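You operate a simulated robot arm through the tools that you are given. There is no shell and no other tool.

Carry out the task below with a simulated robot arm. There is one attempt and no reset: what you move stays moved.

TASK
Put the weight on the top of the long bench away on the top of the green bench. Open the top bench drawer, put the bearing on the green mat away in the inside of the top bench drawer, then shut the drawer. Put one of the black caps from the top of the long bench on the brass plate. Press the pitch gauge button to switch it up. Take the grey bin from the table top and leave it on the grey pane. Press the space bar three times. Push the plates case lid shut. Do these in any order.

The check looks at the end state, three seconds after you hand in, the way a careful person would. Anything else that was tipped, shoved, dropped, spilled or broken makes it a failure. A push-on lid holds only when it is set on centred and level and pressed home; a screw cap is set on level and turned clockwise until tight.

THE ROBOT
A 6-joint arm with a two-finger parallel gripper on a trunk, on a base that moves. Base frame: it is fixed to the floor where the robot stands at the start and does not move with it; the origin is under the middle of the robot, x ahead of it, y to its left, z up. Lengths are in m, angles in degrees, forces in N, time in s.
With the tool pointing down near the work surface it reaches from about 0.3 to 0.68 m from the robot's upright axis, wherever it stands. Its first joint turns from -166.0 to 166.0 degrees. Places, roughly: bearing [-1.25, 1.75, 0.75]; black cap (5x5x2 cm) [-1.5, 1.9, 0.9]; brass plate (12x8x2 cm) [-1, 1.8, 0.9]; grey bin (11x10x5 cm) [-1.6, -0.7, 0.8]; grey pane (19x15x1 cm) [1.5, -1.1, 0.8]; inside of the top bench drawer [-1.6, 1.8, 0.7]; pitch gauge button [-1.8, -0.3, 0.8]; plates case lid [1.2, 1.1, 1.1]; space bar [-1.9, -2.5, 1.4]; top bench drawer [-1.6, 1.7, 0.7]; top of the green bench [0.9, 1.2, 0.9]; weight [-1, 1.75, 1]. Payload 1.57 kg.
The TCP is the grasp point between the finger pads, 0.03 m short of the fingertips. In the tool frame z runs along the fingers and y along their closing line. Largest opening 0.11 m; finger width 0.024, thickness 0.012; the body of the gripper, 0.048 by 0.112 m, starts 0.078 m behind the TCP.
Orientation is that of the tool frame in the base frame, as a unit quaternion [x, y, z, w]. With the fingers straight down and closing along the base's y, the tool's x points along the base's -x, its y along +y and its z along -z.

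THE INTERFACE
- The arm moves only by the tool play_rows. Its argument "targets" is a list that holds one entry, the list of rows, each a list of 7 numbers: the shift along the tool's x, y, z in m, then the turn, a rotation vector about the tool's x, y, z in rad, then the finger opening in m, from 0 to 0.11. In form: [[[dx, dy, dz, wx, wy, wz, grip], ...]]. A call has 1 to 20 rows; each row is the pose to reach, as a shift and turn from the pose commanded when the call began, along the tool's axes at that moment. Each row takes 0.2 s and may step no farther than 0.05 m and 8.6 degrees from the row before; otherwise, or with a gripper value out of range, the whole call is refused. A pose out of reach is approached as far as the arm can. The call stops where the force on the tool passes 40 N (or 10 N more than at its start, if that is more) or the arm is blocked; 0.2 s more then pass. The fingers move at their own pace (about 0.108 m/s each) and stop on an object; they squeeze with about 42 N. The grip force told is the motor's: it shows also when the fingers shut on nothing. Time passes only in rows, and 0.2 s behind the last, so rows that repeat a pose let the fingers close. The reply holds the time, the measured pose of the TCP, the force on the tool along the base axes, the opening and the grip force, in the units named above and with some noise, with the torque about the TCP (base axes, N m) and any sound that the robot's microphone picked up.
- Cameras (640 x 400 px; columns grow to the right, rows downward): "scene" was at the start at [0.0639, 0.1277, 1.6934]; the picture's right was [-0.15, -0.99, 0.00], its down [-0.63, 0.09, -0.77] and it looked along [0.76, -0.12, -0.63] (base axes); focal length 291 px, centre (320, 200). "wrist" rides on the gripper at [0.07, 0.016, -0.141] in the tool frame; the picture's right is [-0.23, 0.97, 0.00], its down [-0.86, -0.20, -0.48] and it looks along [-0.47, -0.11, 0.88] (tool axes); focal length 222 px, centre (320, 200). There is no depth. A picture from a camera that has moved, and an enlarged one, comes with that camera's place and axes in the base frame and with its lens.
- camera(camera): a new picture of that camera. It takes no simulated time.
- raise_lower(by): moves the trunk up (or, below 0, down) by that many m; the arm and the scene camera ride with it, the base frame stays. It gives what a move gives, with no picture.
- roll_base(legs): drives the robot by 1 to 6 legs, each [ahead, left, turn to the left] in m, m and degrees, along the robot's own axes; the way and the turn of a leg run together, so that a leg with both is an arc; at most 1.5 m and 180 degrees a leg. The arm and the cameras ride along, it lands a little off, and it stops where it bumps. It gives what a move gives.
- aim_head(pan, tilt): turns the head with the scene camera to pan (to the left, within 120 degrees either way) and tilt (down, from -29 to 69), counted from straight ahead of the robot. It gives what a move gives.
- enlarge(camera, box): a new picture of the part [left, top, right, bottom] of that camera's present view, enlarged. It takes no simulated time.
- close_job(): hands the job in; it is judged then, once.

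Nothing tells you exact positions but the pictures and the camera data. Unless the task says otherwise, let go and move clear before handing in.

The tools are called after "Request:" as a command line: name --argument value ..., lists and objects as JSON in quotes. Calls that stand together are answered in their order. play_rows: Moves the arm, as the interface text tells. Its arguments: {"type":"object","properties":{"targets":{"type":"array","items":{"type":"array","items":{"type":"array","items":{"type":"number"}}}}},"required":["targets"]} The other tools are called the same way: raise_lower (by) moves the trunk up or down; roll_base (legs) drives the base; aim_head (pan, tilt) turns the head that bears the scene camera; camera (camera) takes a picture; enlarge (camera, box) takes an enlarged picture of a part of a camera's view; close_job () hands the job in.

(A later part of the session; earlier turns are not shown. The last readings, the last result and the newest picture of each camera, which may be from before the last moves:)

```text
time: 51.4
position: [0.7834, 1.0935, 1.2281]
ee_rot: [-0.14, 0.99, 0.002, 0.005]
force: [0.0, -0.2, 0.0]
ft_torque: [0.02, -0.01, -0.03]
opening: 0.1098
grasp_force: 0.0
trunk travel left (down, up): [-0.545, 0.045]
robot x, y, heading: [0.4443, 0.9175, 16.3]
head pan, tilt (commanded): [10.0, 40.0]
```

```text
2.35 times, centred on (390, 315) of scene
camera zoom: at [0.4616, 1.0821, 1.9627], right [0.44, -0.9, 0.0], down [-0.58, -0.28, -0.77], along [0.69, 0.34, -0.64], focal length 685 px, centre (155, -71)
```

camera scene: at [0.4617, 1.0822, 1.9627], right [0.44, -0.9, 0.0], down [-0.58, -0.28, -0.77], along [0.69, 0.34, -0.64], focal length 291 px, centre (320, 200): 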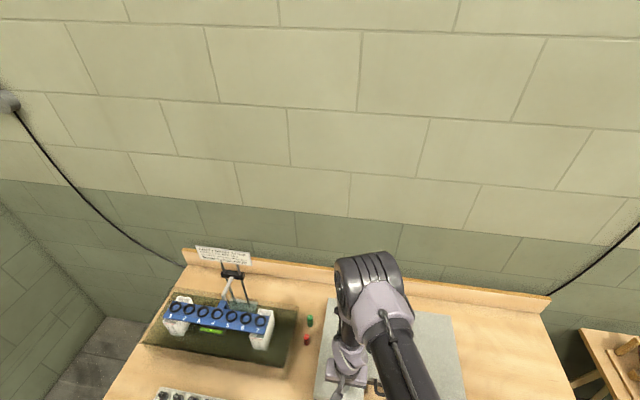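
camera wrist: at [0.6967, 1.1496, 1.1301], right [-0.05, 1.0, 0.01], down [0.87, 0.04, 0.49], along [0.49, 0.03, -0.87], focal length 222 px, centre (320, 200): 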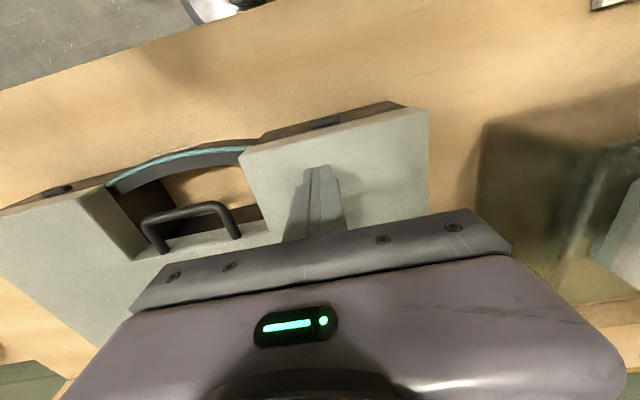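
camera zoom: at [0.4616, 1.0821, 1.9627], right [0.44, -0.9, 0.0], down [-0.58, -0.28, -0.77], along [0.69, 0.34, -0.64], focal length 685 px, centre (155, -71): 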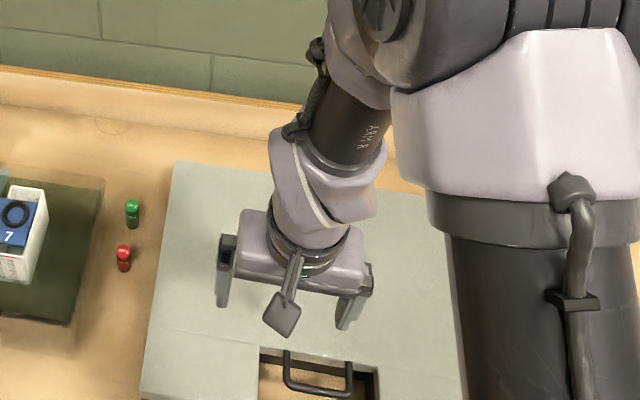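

The lid is flat and nothing beside it has moved. Now rolling to the long bench.

Request:
roll_base --legs '[[-0.5, 0, 0], [0, 0, 90], [0.45, 0.79, 0]]'

Request:
aim_head --pan 10 --tilt 40

Request:
camera --camera "scene"

Request:
camera --camera "wrist"

```text
time: 62.6
position: [-1.1159, 1.2961, 1.2275]
ee_rot: [0.811, -0.585, -0.005, -0.001]
force: [0.0, -0.3, 0.3]
ft_torque: [0.0, -0.02, -0.01]
opening: 0.1102
grasp_force: 0.1
trunk travel left (down, up): [-0.545, 0.045]
robot x, y, heading: [-0.9242, 0.9658, 108.6]
head pan, tilt (commanded): [10.0, 40.0]
```

```text
time: 63.2
position: [-1.1163, 1.2965, 1.2289]
ee_rot: [0.812, -0.584, -0.005, -0.002]
force: [0.2, -0.1, -0.4]
ft_torque: [0.0, 0.0, 0.0]
opening: 0.1099
grasp_force: 0.2
trunk travel left (down, up): [-0.545, 0.045]
robot x, y, heading: [-0.9277, 0.9666, 108.7]
head pan, tilt (commanded): [10.0, 40.0]
```

```text
taken
camera scene: at [-1.0919, 0.9762, 1.9624], right [0.88, 0.48, 0.0], down [0.31, -0.57, -0.77], along [-0.36, 0.67, -0.64], focal length 291 px, centre (320, 200)
```

scene: 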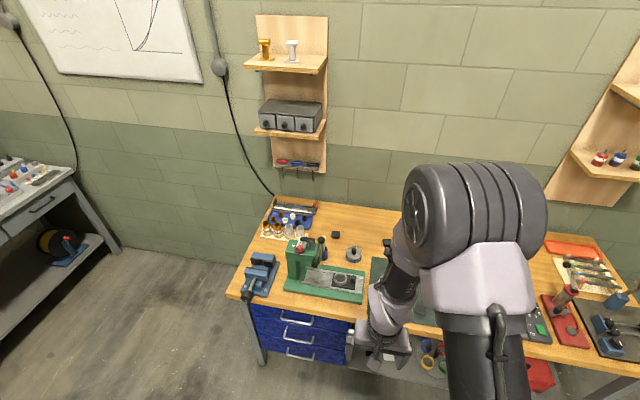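

```text
taken
camera wrist: at [-1.1089, 1.224, 1.3696], right [-1.0, -0.09, 0.0], down [-0.08, 0.87, 0.49], along [-0.05, 0.48, -0.87], focal length 222 px, centre (320, 200)
```

wrist: 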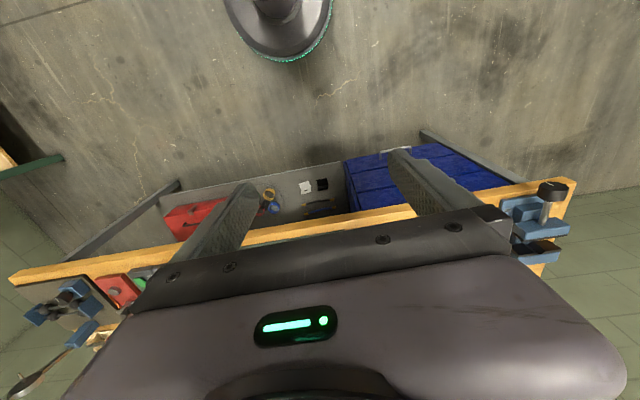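

The arm hides the middle of the bench. I'll take enlarged views and pan the head.

Request:
enlarge --camera "scene" --box '[220, 180, 420, 340]'

Request:
aim_head --pan -35 --tilt 40

Request:
camera --camera "scene"

```text
2.50 times, centred on (320, 260) of scene
camera zoom: at [-1.0919, 0.9762, 1.9624], right [0.88, 0.48, 0.0], down [0.31, -0.57, -0.77], along [-0.36, 0.67, -0.64], focal length 728 px, centre (320, 50)
```

zoom: 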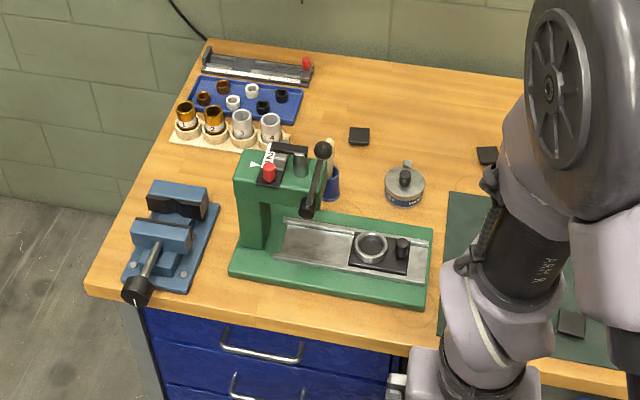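

```text
time: 64.3
position: [-1.1154, 1.2965, 1.2268]
ee_rot: [0.811, -0.585, -0.005, -0.002]
force: [-0.5, -0.5, -0.4]
ft_torque: [0.01, 0.0, 0.02]
opening: 0.11
grasp_force: 0.0
trunk travel left (down, up): [-0.545, 0.045]
robot x, y, heading: [-0.9254, 0.9652, 108.6]
head pan, tilt (commanded): [-35.0, 40.0]
```

```text
taken
camera scene: at [-1.0269, 0.9828, 1.9625], right [0.96, -0.28, 0.0], down [-0.18, -0.62, -0.77], along [0.22, 0.73, -0.64], focal length 291 px, centre (320, 200)
```

scene: 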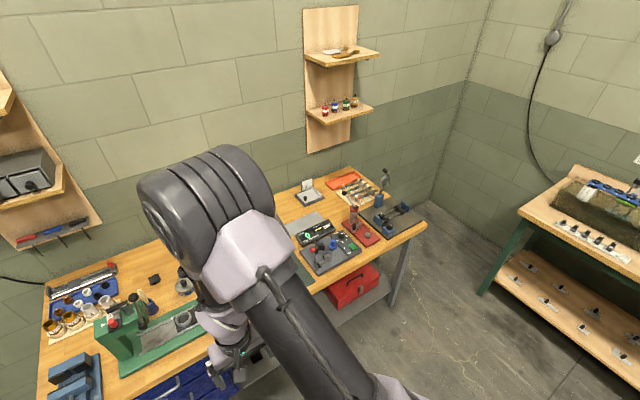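

The grey round object, the caps and the mat partly show behind the arm. I'll straighten up, roll in and look down on the mat with the wrist camera.

Request:
play_rows --targets '[[[0, 0, -0.04, 0, 0, 0, 0.11], [0, 0, -0.08, 0, 0, 0, 0.11], [0, 0, -0.12, 0, 0, 0, 0.11]]]'

Request:
roll_base --legs '[[0, 0, -2.4], [0.25, 0.0, 0]]'

Request:
camera --camera "wrist"

```text
time: 65.1
position: [-1.1152, 1.2921, 1.3472]
ee_rot: [0.811, -0.585, -0.005, -0.001]
force: [-0.5, 0.0, 0.0]
ft_torque: [0.06, 0.04, 0.0]
opening: 0.1103
grasp_force: 0.0
trunk travel left (down, up): [-0.545, 0.045]
robot x, y, heading: [-0.922, 0.9636, 108.5]
head pan, tilt (commanded): [-35.0, 40.0]
```

```text
time: 67.3
position: [-1.1732, 1.5458, 1.3468]
ee_rot: [0.799, -0.601, -0.004, -0.002]
force: [-0.2, -0.1, 0.8]
ft_torque: [0.0, 0.0, -0.04]
opening: 0.11
grasp_force: 0.1
trunk travel left (down, up): [-0.545, 0.045]
robot x, y, heading: [-0.9905, 1.2122, 106.2]
head pan, tilt (commanded): [-35.0, 40.0]
```

```text
taken
camera wrist: at [-1.169, 1.4735, 1.4886], right [-1.0, -0.05, 0.0], down [-0.04, 0.87, 0.49], along [-0.03, 0.48, -0.87], focal length 222 px, centre (320, 200)
```

wrist: 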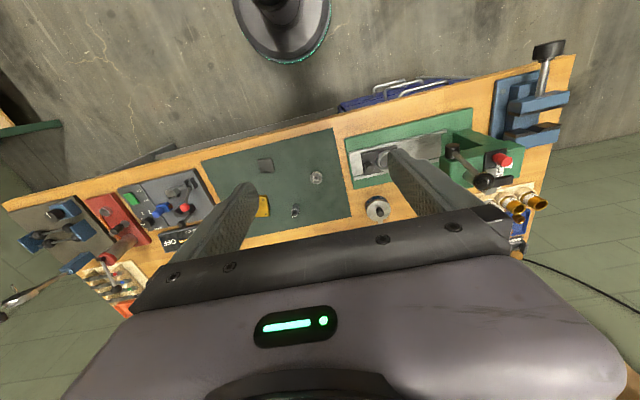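

Request:
enlarge --camera "wrist" --box '[190, 110, 410, 245]'

Request:
aim_head --pan 0 --tilt 50

Request:
camera --camera "scene"

```text
2.91 times, centred on (300, 178) of wrist
camera zoom: at [-1.169, 1.4735, 1.4886], right [-1.0, -0.05, 0.0], down [-0.04, 0.87, 0.49], along [-0.03, 0.48, -0.87], focal length 646 px, centre (378, 266)
```

zoom: 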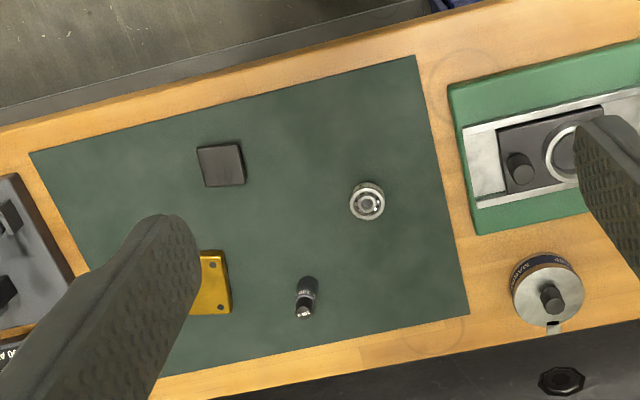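

```text
time: 68.3
position: [-1.1726, 1.5452, 1.3473]
ee_rot: [0.799, -0.602, -0.004, -0.001]
force: [-0.3, 0.2, 0.0]
ft_torque: [-0.01, -0.03, -0.01]
opening: 0.11
grasp_force: 0.0
trunk travel left (down, up): [-0.545, 0.045]
robot x, y, heading: [-0.9934, 1.2029, 106.4]
head pan, tilt (commanded): [0.0, 50.0]
```

```text
taken
camera scene: at [-1.1453, 1.2249, 1.9483], right [0.96, 0.28, 0.0], down [0.21, -0.74, -0.64], along [-0.18, 0.62, -0.77], focal length 291 px, centre (320, 200)
```

scene: 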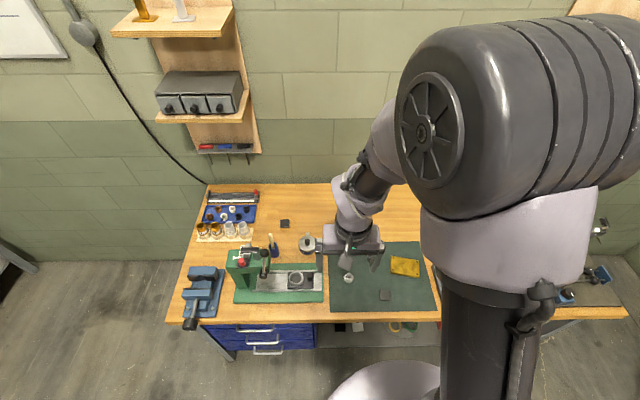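

I see a bearing, a small dark cylinder, a black cap and the brass plate on the mat, plus a grey disc with a knob to the left. I need a closer look to tell which is the weight.

Request:
roll_base --legs '[[0.1, 0.0, 0]]'

Request:
play_rows --targets '[[[-0.04, -0.02, 0.02, 0, 0, 0, 0.11], [-0.08, -0.04, 0.04, 0, 0, 0, 0.11], [-0.12, -0.06, 0.06, 0, 0, 0, 0.11], [-0.16, -0.08, 0.08, 0, 0, 0, 0.11]]]'

Request:
camera --camera "wrist"

```text
time: 69.5
position: [-1.2012, 1.6394, 1.3471]
ee_rot: [0.799, -0.601, -0.004, -0.001]
force: [-0.1, 0.4, 0.4]
ft_torque: [-0.02, 0.0, 0.0]
opening: 0.1098
grasp_force: 0.0
trunk travel left (down, up): [-0.545, 0.045]
robot x, y, heading: [-1.0216, 1.3085, 106.0]
head pan, tilt (commanded): [0.0, 50.0]
```

```text
time: 70.5
position: [-1.1698, 1.8228, 1.2654]
ee_rot: [0.8, -0.6, -0.003, 0.0]
force: [-0.8, 0.1, -0.6]
ft_torque: [-0.03, -0.01, -0.03]
opening: 0.1102
grasp_force: 0.0
trunk travel left (down, up): [-0.545, 0.045]
robot x, y, heading: [-1.0242, 1.3011, 106.0]
head pan, tilt (commanded): [0.0, 50.0]
```

```text
taken
camera wrist: at [-1.1668, 1.7508, 1.4077], right [-1.0, -0.05, 0.0], down [-0.04, 0.87, 0.48], along [-0.03, 0.48, -0.88], focal length 222 px, centre (320, 200)
```

wrist: 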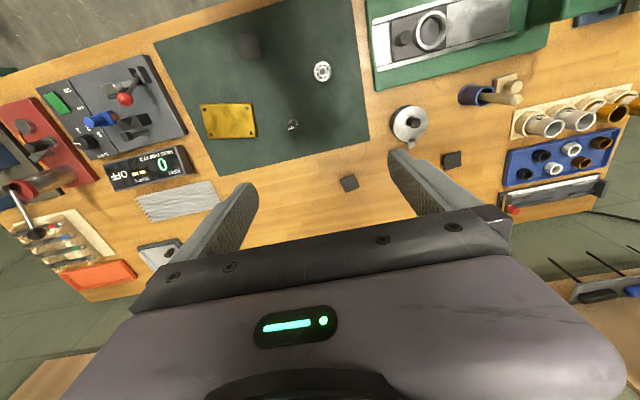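

Now I can see the whole layout. I'll enlarge around the cylinder, bearing, disc and caps.

Request:
enlarge --camera "wrist" --box '[190, 40, 350, 140]'

Request:
enlarge --camera "wrist" --box '[330, 80, 490, 180]'

Request:
enlarge --camera "wrist" --box '[30, 60, 230, 200]'

```text
4.00 times, centred on (270, 90) of wrist
camera zoom: at [-1.1668, 1.7508, 1.4077], right [-1.0, -0.05, 0.0], down [-0.04, 0.87, 0.48], along [-0.03, 0.48, -0.88], focal length 888 px, centre (520, 640)
```

zoom: 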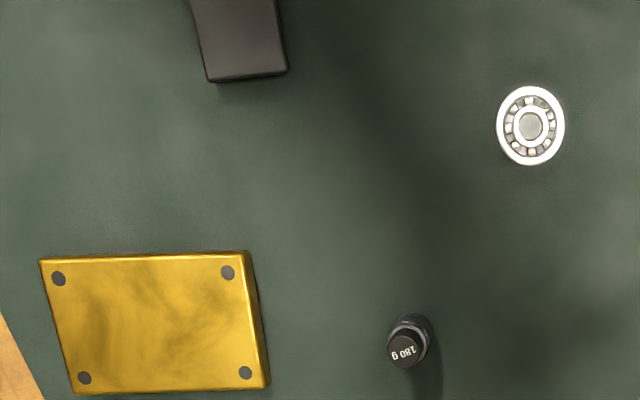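

```text
4.00 times, centred on (410, 130) of wrist
camera zoom: at [-1.1668, 1.7508, 1.4077], right [-1.0, -0.05, 0.0], down [-0.04, 0.87, 0.48], along [-0.03, 0.48, -0.88], focal length 888 px, centre (-40, 480)
```

zoom: 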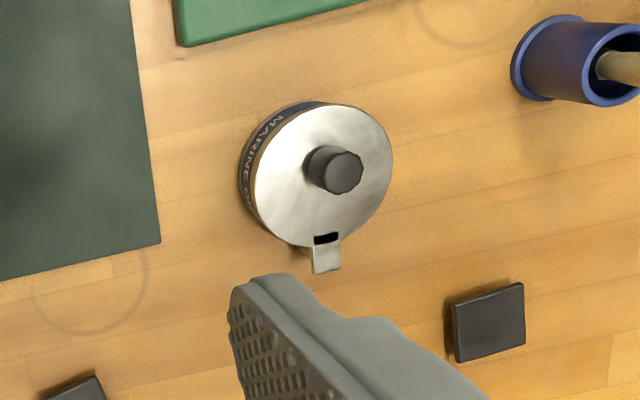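

```text
2.86 times, centred on (130, 130) of wrist
camera zoom: at [-1.1668, 1.7508, 1.4077], right [-1.0, -0.05, 0.0], down [-0.04, 0.87, 0.48], along [-0.03, 0.48, -0.88], focal length 635 px, centre (863, 400)
```

zoom: 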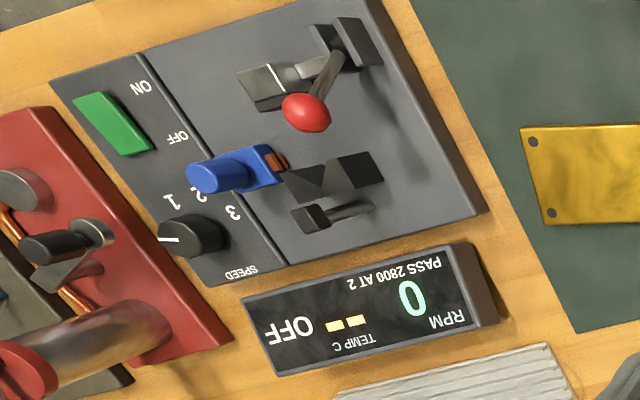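

The small cylinder is marked "180 g", so that is the weight; the disc is just a grease tin. Caps lie at about (-1.26, 1.98) and (-1.50, 1.90), with one more on the mat. I'll take the one at (-1.26, 1.98), so I'll move a bit closer.

Request:
roll_base --legs '[[0.05, 0.0, 0]]'

Request:
raise_lower --by -0.18

Request:
enlarge --camera "wrist" --box '[240, 60, 460, 210]'

Request:
camera --camera "scene"

```text
time: 71.4
position: [-1.1861, 1.8688, 1.2676]
ee_rot: [0.799, -0.601, -0.004, -0.001]
force: [-0.3, 0.7, -0.4]
ft_torque: [-0.04, -0.03, -0.03]
opening: 0.11
grasp_force: 0.1
trunk travel left (down, up): [-0.545, 0.045]
robot x, y, heading: [-1.0358, 1.3491, 106.5]
head pan, tilt (commanded): [0.0, 50.0]
```

```text
time: 73.4
position: [-1.1876, 1.8682, 1.0867]
ee_rot: [0.799, -0.601, -0.005, -0.002]
force: [-0.3, 0.1, 0.3]
ft_torque: [0.01, -0.01, 0.01]
opening: 0.1101
grasp_force: 0.1
trunk travel left (down, up): [-0.365, 0.225]
robot x, y, heading: [-1.0334, 1.349, 106.3]
head pan, tilt (commanded): [0.0, 50.0]
```

```text
2.67 times, centred on (350, 135) of wrist
camera zoom: at [-1.1817, 1.7961, 1.2289], right [-1.0, -0.05, 0.0], down [-0.05, 0.87, 0.49], along [-0.03, 0.48, -0.87], focal length 592 px, centre (240, 373)
```

zoom: 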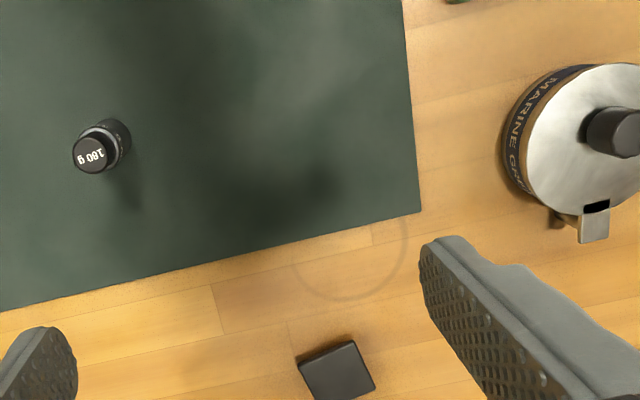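

```text
taken
camera scene: at [-1.1869, 1.3674, 1.7684], right [0.96, 0.28, 0.0], down [0.21, -0.74, -0.64], along [-0.18, 0.62, -0.77], focal length 291 px, centre (320, 200)
```

scene: 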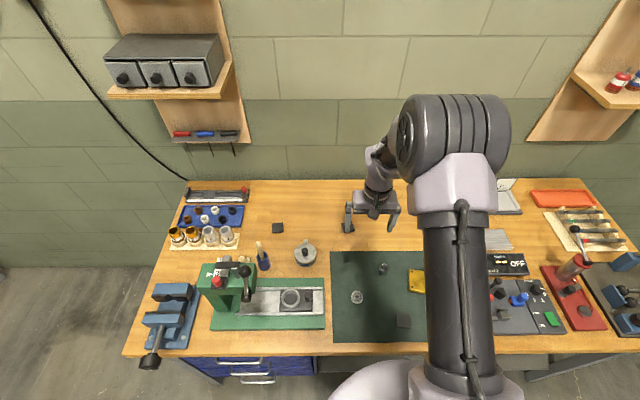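

Cap B is at about (-1.258, 1.978), rotated roughly 8–10° from the tool. I'll move over it and look again before closing.

Request:
play_rows --targets '[[[-0.03, 0.009, 0, 0, 0, -0.04, 0.11], [-0.06, 0.018, 0, 0, 0, -0.08, 0.11], [-0.09, 0.027, 0, 0, 0, -0.12, 0.11], [-0.12, 0.036, 0, 0, 0, -0.15, 0.11], [-0.125, 0.037, 0.03, 0, 0, -0.15, 0.09], [-0.125, 0.037, 0.07, 0, 0, -0.15, 0.08]]]'

Request:
camera --camera "wrist"

Request:
enlarge --camera "scene" --box '[260, 170, 440, 290]'

```text
time: 74.8
position: [-1.2568, 1.9805, 1.0203]
ee_rot: [0.843, -0.538, -0.004, -0.002]
force: [1.2, 0.1, -0.1]
ft_torque: [0.02, 0.05, -0.01]
opening: 0.0802
grasp_force: 0.1
trunk travel left (down, up): [-0.365, 0.225]
robot x, y, heading: [-1.0327, 1.3504, 106.4]
head pan, tilt (commanded): [0.0, 50.0]
```

```text
taken
camera wrist: at [-1.2424, 1.9098, 1.161], right [-0.98, -0.2, 0.0], down [-0.18, 0.86, 0.49], along [-0.1, 0.48, -0.87], focal length 222 px, centre (320, 200)
```

wrist: 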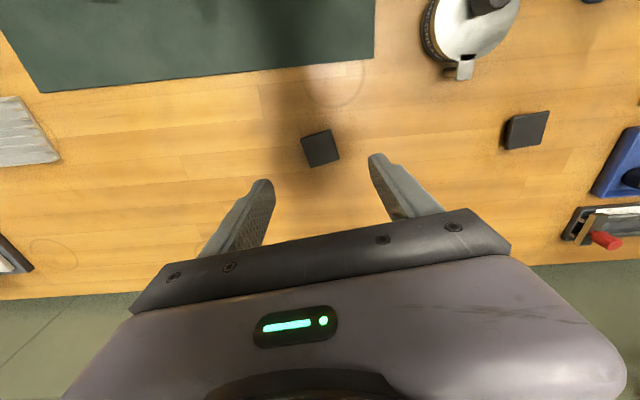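

```text
3.33 times, centred on (350, 230) of scene
camera zoom: at [-1.1873, 1.3684, 1.7682], right [0.96, 0.28, 0.0], down [0.21, -0.74, -0.64], along [-0.18, 0.62, -0.77], focal length 970 px, centre (220, 100)
```

zoom: 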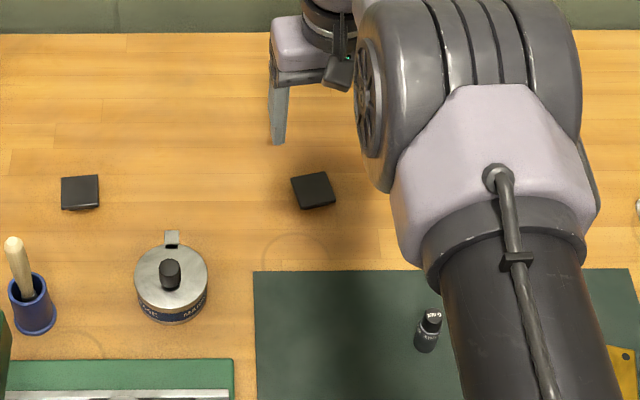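

The cap is centred and its edges are parallel to the fingers. I'll lower onto it and close.

Request:
play_rows --targets '[[[-0.008, 0, 0.04, 0, 0, 0, 0.08], [-0.008, 0, 0.08, 0, 0, 0, 0.08], [-0.008, 0, 0.105, 0, 0, 0, 0.08], [-0.008, 0, 0.118, 0, 0, 0, 0.08], [-0.008, 0, 0.125, 0, 0, 0, 0.08]]]'

Request:
camera --camera "wrist"

```text
time: 76.0
position: [-1.2565, 1.9711, 0.9046]
ee_rot: [0.842, -0.539, -0.005, -0.002]
force: [0.7, 0.1, 0.5]
ft_torque: [0.01, 0.0, -0.04]
opening: 0.0797
grasp_force: 0.0
out of reach, approached as far as the arm can: row 2, 3, 4, 5
trunk travel left (down, up): [-0.365, 0.225]
robot x, y, heading: [-1.0347, 1.3496, 106.5]
head pan, tilt (commanded): [0.0, 50.0]
```

```text
taken
camera wrist: at [-1.2414, 1.9, 1.0467], right [-0.98, -0.2, 0.0], down [-0.18, 0.86, 0.49], along [-0.1, 0.48, -0.87], focal length 222 px, centre (320, 200)
```

wrist: 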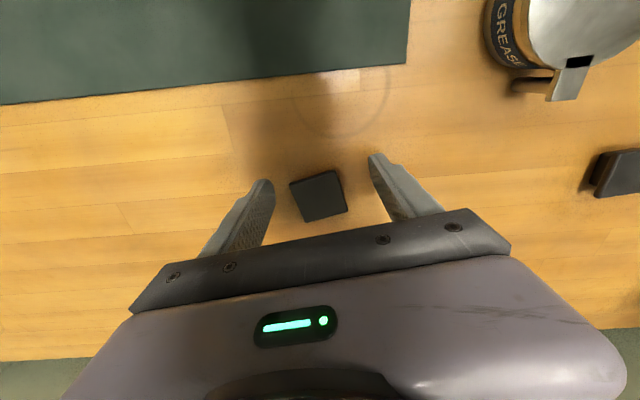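

Just out of reach at this trunk height. I'll lift the arm, lower the trunk, and try again.

Request:
play_rows --targets '[[[0, 0, -0.04, 0, 0, 0, 0.08], [0, 0, -0.08, 0, 0, 0, 0.08], [0, 0, -0.12, 0, 0, 0, 0.08], [0, 0, -0.15, 0, 0, 0, 0.08]]]'

Request:
raise_lower --by -0.14

Request:
camera --camera "wrist"

```text
time: 77.0
position: [-1.2657, 1.9993, 1.0407]
ee_rot: [0.843, -0.537, -0.003, -0.001]
force: [0.0, 0.5, -0.8]
ft_torque: [0.0, 0.01, 0.01]
opening: 0.0799
grasp_force: 0.0
out of reach, approached as far as the arm can: row 1, 2, 3, 4
trunk travel left (down, up): [-0.365, 0.225]
robot x, y, heading: [-1.0328, 1.347, 106.2]
head pan, tilt (commanded): [0.0, 50.0]
```

```text
time: 78.7
position: [-1.2666, 2.0002, 0.9014]
ee_rot: [0.842, -0.539, -0.003, -0.001]
force: [0.1, -0.5, -0.4]
ft_torque: [-0.01, 0.02, 0.0]
opening: 0.08
grasp_force: 0.0
trunk travel left (down, up): [-0.225, 0.365]
robot x, y, heading: [-1.0361, 1.3528, 106.5]
head pan, tilt (commanded): [0.0, 50.0]
```

```text
taken
camera wrist: at [-1.2511, 1.9282, 1.0421], right [-0.98, -0.2, 0.0], down [-0.18, 0.86, 0.48], along [-0.1, 0.47, -0.88], focal length 222 px, centre (320, 200)
```

wrist: 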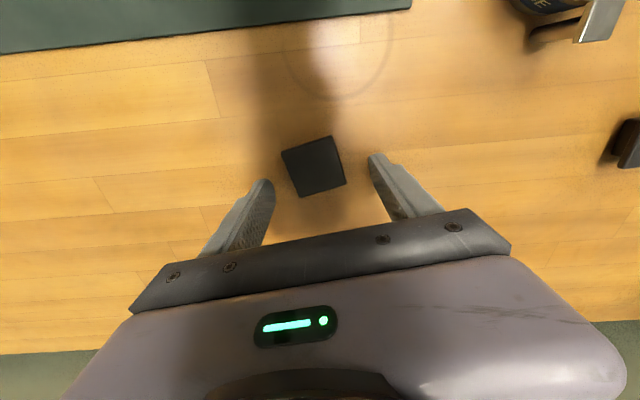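

Request:
play_rows --targets '[[[0.007, -0.001, -0.005, 0, 0, 0, 0.08], [0.0136, -0.002, -0.005, 0, 0, 0, 0.08], [0.0136, -0.002, 0.003, 0, 0, 0, 0.08], [0.0136, -0.002, 0.009, 0, 0, 0, 0.08]]]'

Request:
camera --camera "wrist"

```text
time: 79.7
position: [-1.2623, 1.998, 0.8911]
ee_rot: [0.842, -0.539, -0.003, 0.0]
force: [0.1, -0.1, 5.0]
ft_torque: [0.06, -0.21, 0.05]
opening: 0.0799
grasp_force: 0.1
out of reach, approached as far as the arm can: row 1, 2, 3, 4
trunk travel left (down, up): [-0.225, 0.365]
robot x, y, heading: [-1.0323, 1.3518, 106.3]
head pan, tilt (commanded): [0.0, 50.0]
```

```text
taken
camera wrist: at [-1.2474, 1.9274, 1.032], right [-0.98, -0.2, 0.0], down [-0.18, 0.86, 0.48], along [-0.1, 0.47, -0.88], focal length 222 px, centre (320, 200)
```

wrist: 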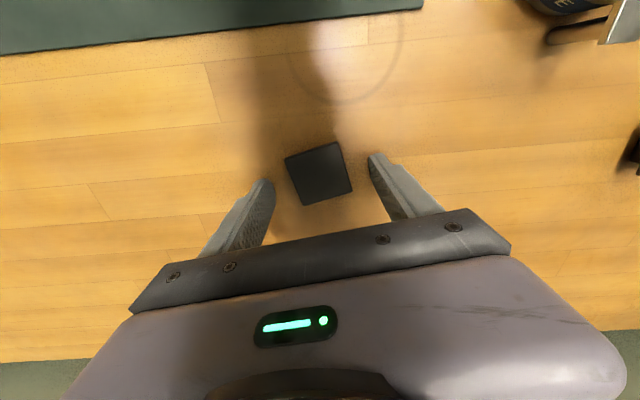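

Request:
play_rows --targets '[[[0.008, 0, -0.006, 0, 0, 0, 0.08], [0.016, 0, -0.006, 0, 0, 0, 0.08], [0.024, 0, -0.006, 0, 0, 0, 0.08]]]'

Request:
camera --camera "wrist"

```text
time: 80.5
position: [-1.2622, 1.9988, 0.8934]
ee_rot: [0.842, -0.539, -0.001, 0.0]
force: [0.1, 1.1, 0.0]
ft_torque: [0.01, 0.02, -0.03]
opening: 0.08
grasp_force: 0.1
out of reach, approached as far as the arm can: row 1, 2, 3
trunk travel left (down, up): [-0.225, 0.365]
robot x, y, heading: [-1.0328, 1.3544, 106.6]
head pan, tilt (commanded): [0.0, 50.0]
```

```text
taken
camera wrist: at [-1.2468, 1.9286, 1.0356], right [-0.98, -0.2, 0.0], down [-0.18, 0.86, 0.48], along [-0.1, 0.47, -0.88], focal length 222 px, centre (320, 200)
```

wrist: 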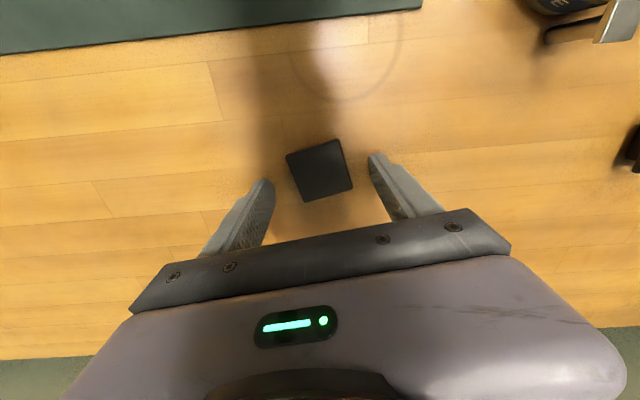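

Request:
play_rows --targets '[[[0.012, 0, 0, 0, 0, 0, 0.08], [0.02, 0, 0, 0, 0, 0, 0.08]]]'

```text
time: 81.1
position: [-1.2593, 2.0, 0.8893]
ee_rot: [0.843, -0.538, -0.003, -0.001]
force: [0.2, 0.0, 0.3]
ft_torque: [0.03, -0.05, -0.01]
opening: 0.0799
grasp_force: 0.0
out of reach, approached as far as the arm can: row 1, 2
trunk travel left (down, up): [-0.225, 0.365]
robot x, y, heading: [-1.0358, 1.3529, 106.3]
head pan, tilt (commanded): [0.0, 50.0]
```

Request:
play_rows --targets '[[[0.015, 0, -0.003, 0, 0, 0, 0.08], [0.03, 0, -0.003, 0, 0, 0, 0.08]]]'

```text
time: 81.7
position: [-1.2586, 1.9977, 0.8897]
ee_rot: [0.843, -0.538, -0.002, 0.0]
force: [-0.6, -0.4, 2.3]
ft_torque: [0.02, -0.08, 0.01]
opening: 0.0799
grasp_force: 0.0
out of reach, approached as far as the arm can: row 1, 2
trunk travel left (down, up): [-0.225, 0.365]
robot x, y, heading: [-1.0331, 1.3505, 106.1]
head pan, tilt (commanded): [0.0, 50.0]
```

Request:
play_rows --targets '[[[0.02, 0, -0.03, 0, 0, 0, 0.08], [0.04, 0, -0.06, 0, 0, 0, 0.08]]]'

```text
time: 82.3
position: [-1.2589, 2.0034, 0.9289]
ee_rot: [0.843, -0.538, -0.003, 0.0]
force: [-0.4, -1.0, 0.7]
ft_torque: [0.0, -0.01, 0.02]
opening: 0.0803
grasp_force: 0.1
out of reach, approached as far as the arm can: row 1, 2
trunk travel left (down, up): [-0.225, 0.365]
robot x, y, heading: [-1.0367, 1.3513, 106.3]
head pan, tilt (commanded): [0.0, 50.0]
```

It seems the elbow is fully stretched, so small retractions don't register. I'll command a bigger retraction upward to free it.

Request:
play_rows --targets '[[[0.02, 0, -0.04, 0, 0, 0, 0.08], [0.06, 0, -0.06, 0, 0, 0, 0.08], [0.1, 0, -0.08, 0, 0, 0, 0.08], [0.14, 0, -0.1, 0, 0, 0, 0.08], [0.18, 0, -0.1, 0, 0, 0, 0.08]]]'

```text
time: 83.5
position: [-1.2508, 2.0096, 0.9952]
ee_rot: [0.842, -0.539, -0.002, 0.0]
force: [-0.6, 0.2, 0.5]
ft_torque: [0.02, 0.0, 0.0]
opening: 0.0798
grasp_force: 0.2
out of reach, approached as far as the arm can: row 1, 2, 3, 4, 5
trunk travel left (down, up): [-0.225, 0.365]
robot x, y, heading: [-1.0371, 1.3549, 106.2]
head pan, tilt (commanded): [0.0, 50.0]
```

Request:
camera --camera "scene"

Request:
camera --camera "wrist"

```text
taken
camera scene: at [-1.1869, 1.3675, 1.6283], right [0.96, 0.28, 0.0], down [0.21, -0.74, -0.64], along [-0.18, 0.62, -0.77], focal length 291 px, centre (320, 200)
```

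scene: 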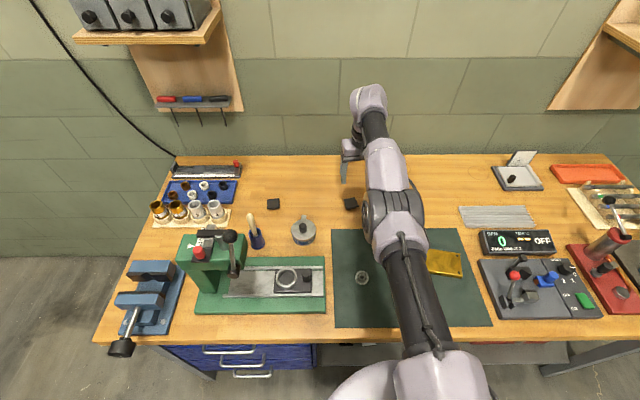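

```text
taken
camera wrist: at [-1.2365, 1.9394, 1.1368], right [-0.98, -0.2, 0.0], down [-0.18, 0.86, 0.48], along [-0.1, 0.47, -0.88], focal length 222 px, centre (320, 200)
```

wrist: 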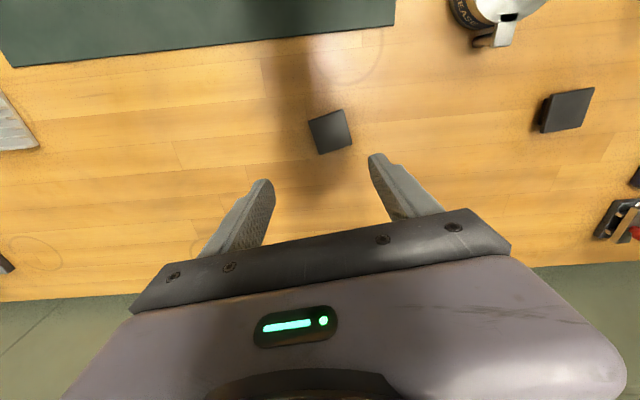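

The picture confirms the elbow is dead straight. I'll raise the trunk for clearance, then command down-and-back so the elbow flexes.

Request:
raise_lower --by 0.15

Request:
play_rows --targets '[[[0.03, 0, 0.035, 0, 0, 0, 0.08], [0.06, 0, 0.07, 0, 0, 0, 0.08], [0.09, 0, 0.1, 0, 0, 0, 0.08], [0.13, 0, 0.12, 0, 0, 0, 0.08], [0.17, 0, 0.12, 0, 0, 0, 0.08]]]'

```text
time: 85.2
position: [-1.2514, 2.0093, 1.1458]
ee_rot: [0.842, -0.539, -0.002, 0.0]
force: [-0.7, -0.7, 0.1]
ft_torque: [0.07, -0.01, 0.03]
opening: 0.0801
grasp_force: 0.0
trunk travel left (down, up): [-0.375, 0.215]
robot x, y, heading: [-1.0365, 1.3547, 106.4]
head pan, tilt (commanded): [0.0, 50.0]
```

```text
time: 86.4
position: [-1.2397, 2.0066, 1.0546]
ee_rot: [0.843, -0.538, -0.002, 0.0]
force: [0.8, -0.1, 0.0]
ft_torque: [0.0, -0.01, -0.03]
opening: 0.08
grasp_force: 0.1
out of reach, approached as far as the arm can: row 1, 2, 3, 4, 5
trunk travel left (down, up): [-0.375, 0.215]
robot x, y, heading: [-1.0353, 1.3522, 106.3]
head pan, tilt (commanded): [0.0, 50.0]
```

Request:
play_rows --targets '[[[0.04, 0, 0, 0, 0, 0, 0.08], [0.08, 0, 0, 0, 0, 0, 0.08], [0.12, 0, 0, 0, 0, 0, 0.08], [0.16, 0, 0, 0, 0, 0, 0.08], [0.2, 0, 0, 0, 0, 0, 0.08], [0.24, 0, 0, 0, 0, 0, 0.08]]]'

```text
time: 87.8
position: [-1.2352, 2.0063, 1.0488]
ee_rot: [0.843, -0.538, -0.001, 0.0]
force: [0.0, -0.5, 0.4]
ft_torque: [-0.02, -0.02, 0.03]
opening: 0.0801
grasp_force: 0.0
out of reach, approached as far as the arm can: row 1, 2, 3, 4, 5, 6
trunk travel left (down, up): [-0.375, 0.215]
robot x, y, heading: [-1.0383, 1.3521, 106.3]
head pan, tilt (commanded): [0.0, 50.0]
```

The IK won't flex a straight elbow on pure translation, so I'll add a pitch (tips toward me), which must bend it.

Request:
play_rows --targets '[[[0.03, 0, 0, 0, 0.12, 0, 0.08], [0.06, 0, -0.002, 0, 0.24, 0, 0.08], [0.09, 0, -0.006, 0, 0.36, 0, 0.08], [0.12, 0, -0.01, 0, 0.48, 0, 0.08], [0.16, 0, -0.02, 0, 0.5, 0, 0.08], [0.2, 0, -0.02, 0, 0.5, 0, 0.08]]]'

```text
time: 89.2
position: [-1.1803, 1.8995, 1.057]
ee_rot: [0.817, -0.521, 0.208, 0.134]
force: [-0.6, -0.5, 1.3]
ft_torque: [-0.02, 0.01, 0.03]
opening: 0.08
grasp_force: 0.1
out of reach, approached as far as the arm can: row 2, 3, 4, 5, 6
trunk travel left (down, up): [-0.375, 0.215]
robot x, y, heading: [-1.0352, 1.3475, 106.2]
head pan, tilt (commanded): [0.0, 50.0]
```

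Request:
play_rows --targets '[[[0.0, 0, -0.03, 0, 0, 0, 0.08], [0.02, 0, -0.03, 0, -0.05, 0, 0.08], [0.04, 0, -0.03, 0, -0.1, 0, 0.08], [0.06, 0, -0.03, 0, -0.15, 0, 0.08]]]'

Request:
camera --camera "scene"

```text
time: 90.2
position: [-1.1871, 1.9077, 1.0849]
ee_rot: [0.819, -0.523, 0.197, 0.128]
force: [0.6, 0.5, -0.2]
ft_torque: [0.01, 0.0, 0.01]
opening: 0.0801
grasp_force: 0.1
out of reach, approached as far as the arm can: row 1, 2, 3, 4
trunk travel left (down, up): [-0.375, 0.215]
robot x, y, heading: [-1.0326, 1.3507, 106.2]
head pan, tilt (commanded): [0.0, 50.0]
```

```text
taken
camera scene: at [-1.1867, 1.3676, 1.7783], right [0.96, 0.28, 0.0], down [0.21, -0.74, -0.64], along [-0.18, 0.62, -0.77], focal length 291 px, centre (320, 200)
```

scene: 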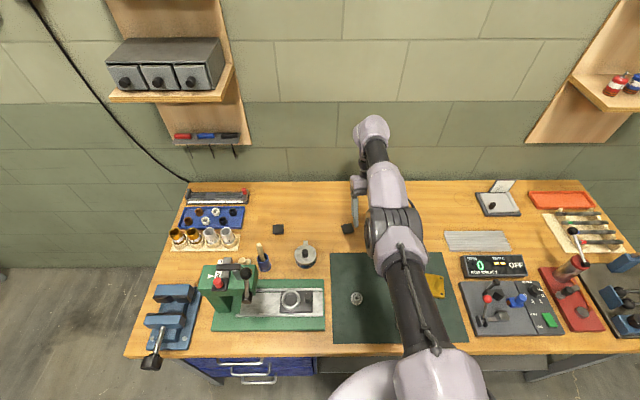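

The elbow is still straight. I'll back away from the bench so I can work it free with no obstacles near.

Request:
roll_base --legs '[[-0.6, 0, 0]]'

Request:
play_rows --targets '[[[-0.03, 0, 0, 0, -0.12, 0, 0.08], [-0.06, 0, 0, 0, -0.24, 0, 0.08], [-0.09, 0, 0, 0, -0.36, 0, 0.08], [-0.12, 0, 0, 0, -0.48, 0, 0.08], [-0.15, 0, 0, 0, -0.6, 0, 0.08], [-0.18, 0, 0, 0, -0.72, 0, 0.08], [-0.21, 0, 0, 0, -0.84, 0, 0.08]]]'

```text
time: 93.6
position: [-1.0197, 1.3309, 1.0858]
ee_rot: [0.821, -0.521, 0.197, 0.126]
force: [-0.8, -0.3, 0.3]
ft_torque: [0.0, 0.02, 0.02]
opening: 0.0802
grasp_force: 0.0
trunk travel left (down, up): [-0.375, 0.215]
robot x, y, heading: [-0.8653, 0.775, 106.5]
head pan, tilt (commanded): [0.0, 50.0]
```

```text
time: 95.2
position: [-1.0992, 1.4974, 0.9875]
ee_rot: [0.83, -0.527, -0.155, -0.097]
force: [0.1, 0.3, -0.9]
ft_torque: [0.03, 0.02, 0.0]
opening: 0.0799
grasp_force: 0.1
trunk travel left (down, up): [-0.375, 0.215]
robot x, y, heading: [-0.869, 0.7779, 106.5]
head pan, tilt (commanded): [0.0, 50.0]
```

That row set was accepted without a reach warning. Now I'll retract and bring the tool upright.

Request:
play_rows --targets '[[[0.037, 0, -0.015, 0, 0.05, 0, 0.08], [0.075, 0, -0.03, 0, 0.12, 0, 0.08], [0.112, 0, -0.044, 0, 0.19, 0, 0.08], [0.15, 0, -0.058, 0, 0.25, 0, 0.08], [0.19, 0, -0.073, 0, 0.31, 0, 0.08], [0.233, 0, -0.09, 0, 0.367, 0, 0.08]]]'

```text
time: 96.5
position: [-1.0281, 1.3747, 0.8205]
ee_rot: [0.843, -0.537, -0.019, -0.007]
force: [-0.1, -0.3, -0.3]
ft_torque: [-0.03, 0.0, 0.02]
opening: 0.0801
grasp_force: 0.0
out of reach, approached as far as the arm can: row 1, 2, 3, 4, 5, 6
trunk travel left (down, up): [-0.375, 0.215]
robot x, y, heading: [-0.8648, 0.7777, 106.7]
head pan, tilt (commanded): [0.0, 50.0]
stopped in row 6: the force on the tool passed its limit at 50 N (the readings are from after the stop); the commanded pose is now the measured one
```

Request:
camera --camera "scene"

Request:
camera --camera "wrist"

```text
taken
camera scene: at [-1.0158, 0.7899, 1.7783], right [0.96, 0.29, 0.0], down [0.22, -0.73, -0.64], along [-0.18, 0.62, -0.77], focal length 291 px, centre (320, 200)
```

scene: 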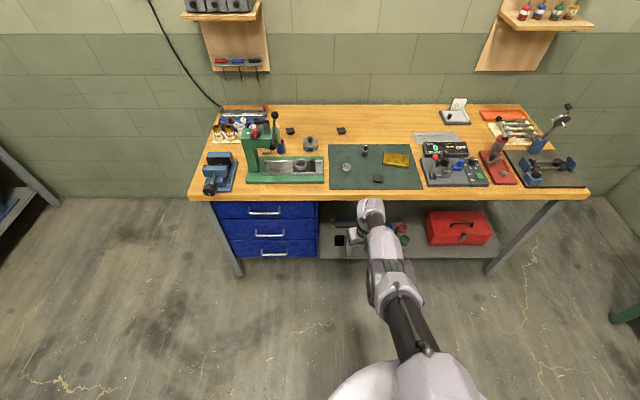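

```text
taken
camera wrist: at [-1.01, 1.2989, 0.9612], right [-0.98, -0.21, 0.02], down [-0.17, 0.84, 0.51], along [-0.12, 0.5, -0.86], focal length 222 px, centre (320, 200)
```

wrist: 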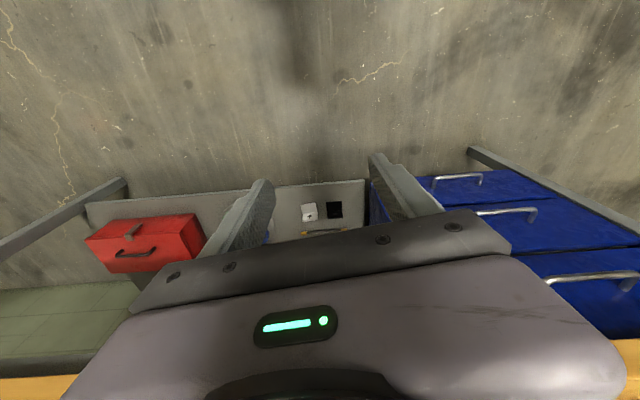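

Nothing on the bench was disturbed. I'll back off a bit more and drive a long up-and-back motion to flex the elbow.

Request:
roll_base --legs '[[-0.25, 0, 0]]'

Request:
play_rows --targets '[[[0.01, 0, -0.04, 0, 0, 0, 0.08], [0.02, 0, -0.08, 0, 0, 0, 0.08], [0.03, 0, -0.12, 0, 0, 0, 0.08], [0.05, 0, -0.16, 0, 0, 0, 0.08], [0.07, 0, -0.2, 0, 0, 0, 0.08], [0.09, 0, -0.24, 0, 0, 0, 0.08], [0.11, 0, -0.28, 0, 0, 0, 0.08], [0.13, 0, -0.32, 0, 0, 0, 0.08], [0.15, 0, -0.36, 0, 0, 0, 0.08], [0.17, 0, -0.4, 0, 0, 0, 0.08]]]'

```text
time: 98.3
position: [-0.9552, 1.1313, 0.8224]
ee_rot: [0.843, -0.537, -0.019, -0.008]
force: [-0.2, 0.1, 0.2]
ft_torque: [0.0, 0.0, 0.01]
opening: 0.0802
grasp_force: 0.0
trunk travel left (down, up): [-0.375, 0.215]
robot x, y, heading: [-0.7949, 0.5326, 106.6]
head pan, tilt (commanded): [0.0, 50.0]
```

```text
time: 100.5
position: [-0.874, 0.9623, 1.2162]
ee_rot: [0.843, -0.537, -0.02, -0.008]
force: [0.9, -0.5, 0.0]
ft_torque: [0.04, -0.02, 0.01]
opening: 0.0796
grasp_force: 0.0
trunk travel left (down, up): [-0.375, 0.215]
robot x, y, heading: [-0.7964, 0.5337, 106.6]
head pan, tilt (commanded): [0.0, 50.0]
```

The elbow is free again. Before choosing a cap I'll compare the three in one enlarged view, since the one on the mat is much easier to reach.

Request:
aim_head --pan 5 --tilt 38

Request:
camera --camera "scene"

```text
time: 101.2
position: [-0.8744, 0.9649, 1.2144]
ee_rot: [0.843, -0.537, -0.018, -0.007]
force: [-0.6, 0.4, 0.3]
ft_torque: [-0.01, -0.01, -0.01]
opening: 0.0801
grasp_force: 0.1
trunk travel left (down, up): [-0.375, 0.215]
robot x, y, heading: [-0.794, 0.5317, 106.7]
head pan, tilt (commanded): [5.0, 38.0]
```

```text
taken
camera scene: at [-0.9546, 0.5552, 1.7954], right [0.93, 0.37, 0.0], down [0.23, -0.57, -0.79], along [-0.29, 0.73, -0.62], focal length 291 px, centre (320, 200)
```

scene: 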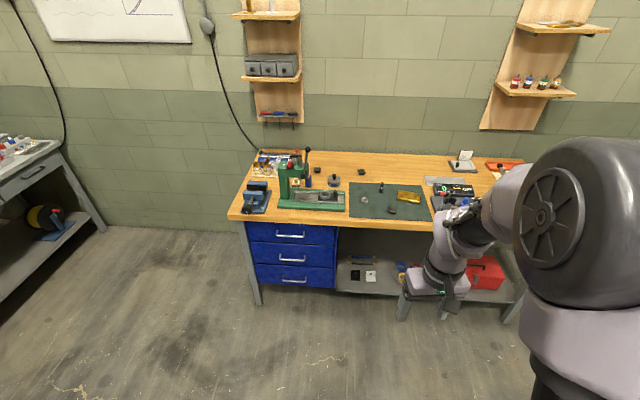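

Request:
enlarge --camera "scene" --box '[270, 150, 450, 262]'

Request:
enlarge --camera "scene" --box '[220, 190, 360, 300]'

```text
3.56 times, centred on (360, 206) of scene
camera zoom: at [-0.9546, 0.5552, 1.7954], right [0.93, 0.37, 0.0], down [0.23, -0.57, -0.79], along [-0.29, 0.73, -0.62], focal length 1035 px, centre (178, 179)
```

zoom: 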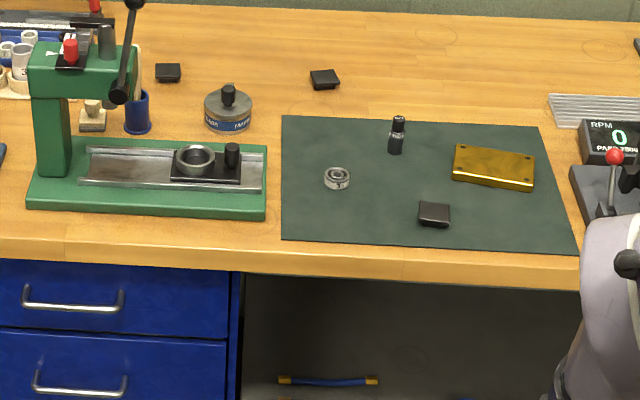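

```text
3.64 times, centred on (290, 245) of scene
camera zoom: at [-0.9546, 0.5552, 1.7954], right [0.93, 0.37, 0.0], down [0.23, -0.57, -0.79], along [-0.29, 0.73, -0.62], focal length 1059 px, centre (429, 36)
```

zoom: 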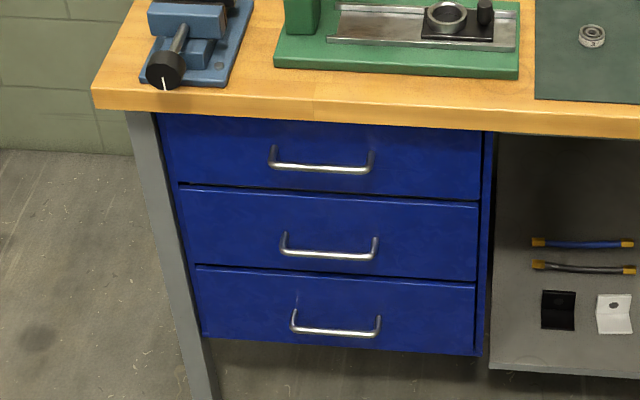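

All the caps look identical, so I'll take the one on the mat at about (-1.03, 1.71), which is well within reach. I'll roll in and lower the trunk to a comfortable working height.

Request:
roll_base --legs '[[0.74, 0.0, -0.4]]'

Request:
raise_lower --by -0.18

Request:
play_rows --targets '[[[0, -0.005, 0, 0, 0.0386, 0.1, 0.08], [0, -0.01, 0, 0, 0.0386, 0.2, 0.08], [0, -0.015, 0, 0, 0.0386, 0.28, 0.08]]]'

Request:
camera --camera "wrist"

```text
time: 105.3
position: [-1.0684, 1.6797, 1.2141]
ee_rot: [0.837, -0.546, -0.019, -0.007]
force: [0.6, -0.3, 0.3]
ft_torque: [-0.02, 0.03, 0.01]
opening: 0.0801
grasp_force: 0.1
trunk travel left (down, up): [-0.375, 0.215]
robot x, y, heading: [-0.9974, 1.2472, 105.4]
head pan, tilt (commanded): [5.0, 38.0]
```

```text
time: 107.3
position: [-1.0677, 1.6799, 1.0362]
ee_rot: [0.837, -0.547, -0.02, -0.007]
force: [0.6, -0.3, -0.2]
ft_torque: [-0.01, -0.01, -0.01]
opening: 0.0799
grasp_force: 0.1
trunk travel left (down, up): [-0.195, 0.395]
robot x, y, heading: [-0.9974, 1.2495, 105.4]
head pan, tilt (commanded): [5.0, 38.0]
```

```text
time: 108.1
position: [-1.0548, 1.6859, 1.0344]
ee_rot: [0.752, -0.659, -0.004, 0.006]
force: [-0.4, 0.2, -0.6]
ft_torque: [-0.01, 0.02, -0.01]
opening: 0.0805
grasp_force: 0.1
trunk travel left (down, up): [-0.195, 0.395]
robot x, y, heading: [-0.9975, 1.2478, 105.1]
head pan, tilt (commanded): [5.0, 38.0]
```

```text
taken
camera wrist: at [-1.0599, 1.6161, 1.1775], right [-1.0, 0.1, 0.01], down [0.09, 0.88, 0.47], along [0.03, 0.47, -0.88], focal length 222 px, centre (320, 200)
```

wrist: 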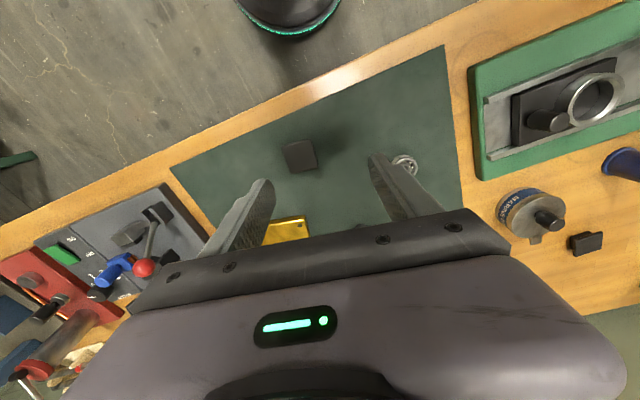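

The mat cap is at about (-1.030, 1.704), aligned with the fingers. Moving over it and lowering.

Request:
play_rows --targets '[[[-0.0147, -0.027, 0.03, 0, 0, 0, 0.08], [-0.0147, -0.027, 0.07, 0, 0, 0, 0.08], [-0.0147, -0.027, 0.1, 0, 0, 0, 0.08]]]'

Request:
camera --camera "wrist"

```text
time: 108.9
position: [-1.0304, 1.7047, 0.9345]
ee_rot: [0.753, -0.657, -0.004, 0.006]
force: [0.5, -0.7, -0.2]
ft_torque: [-0.01, 0.02, -0.01]
opening: 0.0797
grasp_force: 0.0
trunk travel left (down, up): [-0.195, 0.395]
robot x, y, heading: [-0.995, 1.2467, 105.4]
head pan, tilt (commanded): [5.0, 38.0]
```

```text
taken
camera wrist: at [-1.0355, 1.6344, 1.0772], right [-1.0, 0.1, 0.01], down [0.09, 0.88, 0.47], along [0.03, 0.47, -0.88], focal length 222 px, centre (320, 200)
```

wrist: 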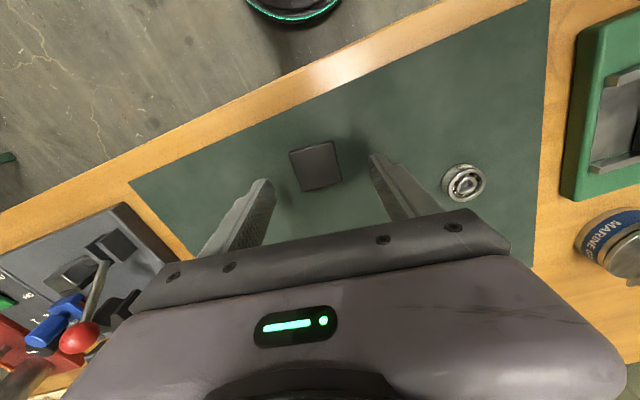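

Request:
play_rows --targets '[[[0.003, -0.003, 0.015, 0, 0, 0, 0.08], [0.003, -0.003, 0.028, 0, 0, 0, 0.08], [0.003, -0.003, 0.036, 0, 0, 0, 0.08], [0.003, -0.003, 0.036, 0, 0, 0, 0.05], [0.003, -0.003, 0.036, 0, 0, 0, 0.03], [0.003, -0.003, 0.036, 0, 0, 0, 0.03]]]'

Request:
camera --camera "wrist"

```text
time: 110.3
position: [-1.0269, 1.7007, 0.8969]
ee_rot: [0.753, -0.658, -0.004, 0.005]
force: [0.3, -0.5, 0.6]
ft_torque: [-0.01, 0.01, 0.01]
opening: 0.0399
grasp_force: 41.6
trunk travel left (down, up): [-0.195, 0.395]
robot x, y, heading: [-0.9979, 1.2446, 105.4]
head pan, tilt (commanded): [5.0, 38.0]
```

```text
taken
camera wrist: at [-1.0333, 1.6308, 1.0407], right [-1.0, 0.1, 0.01], down [0.09, 0.88, 0.47], along [0.03, 0.47, -0.88], focal length 222 px, centre (320, 200)
```

wrist: 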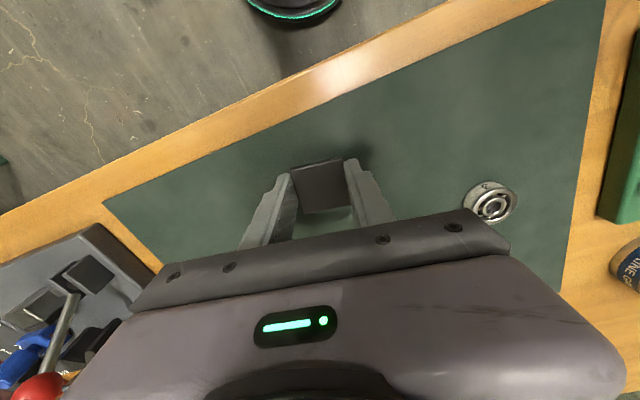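

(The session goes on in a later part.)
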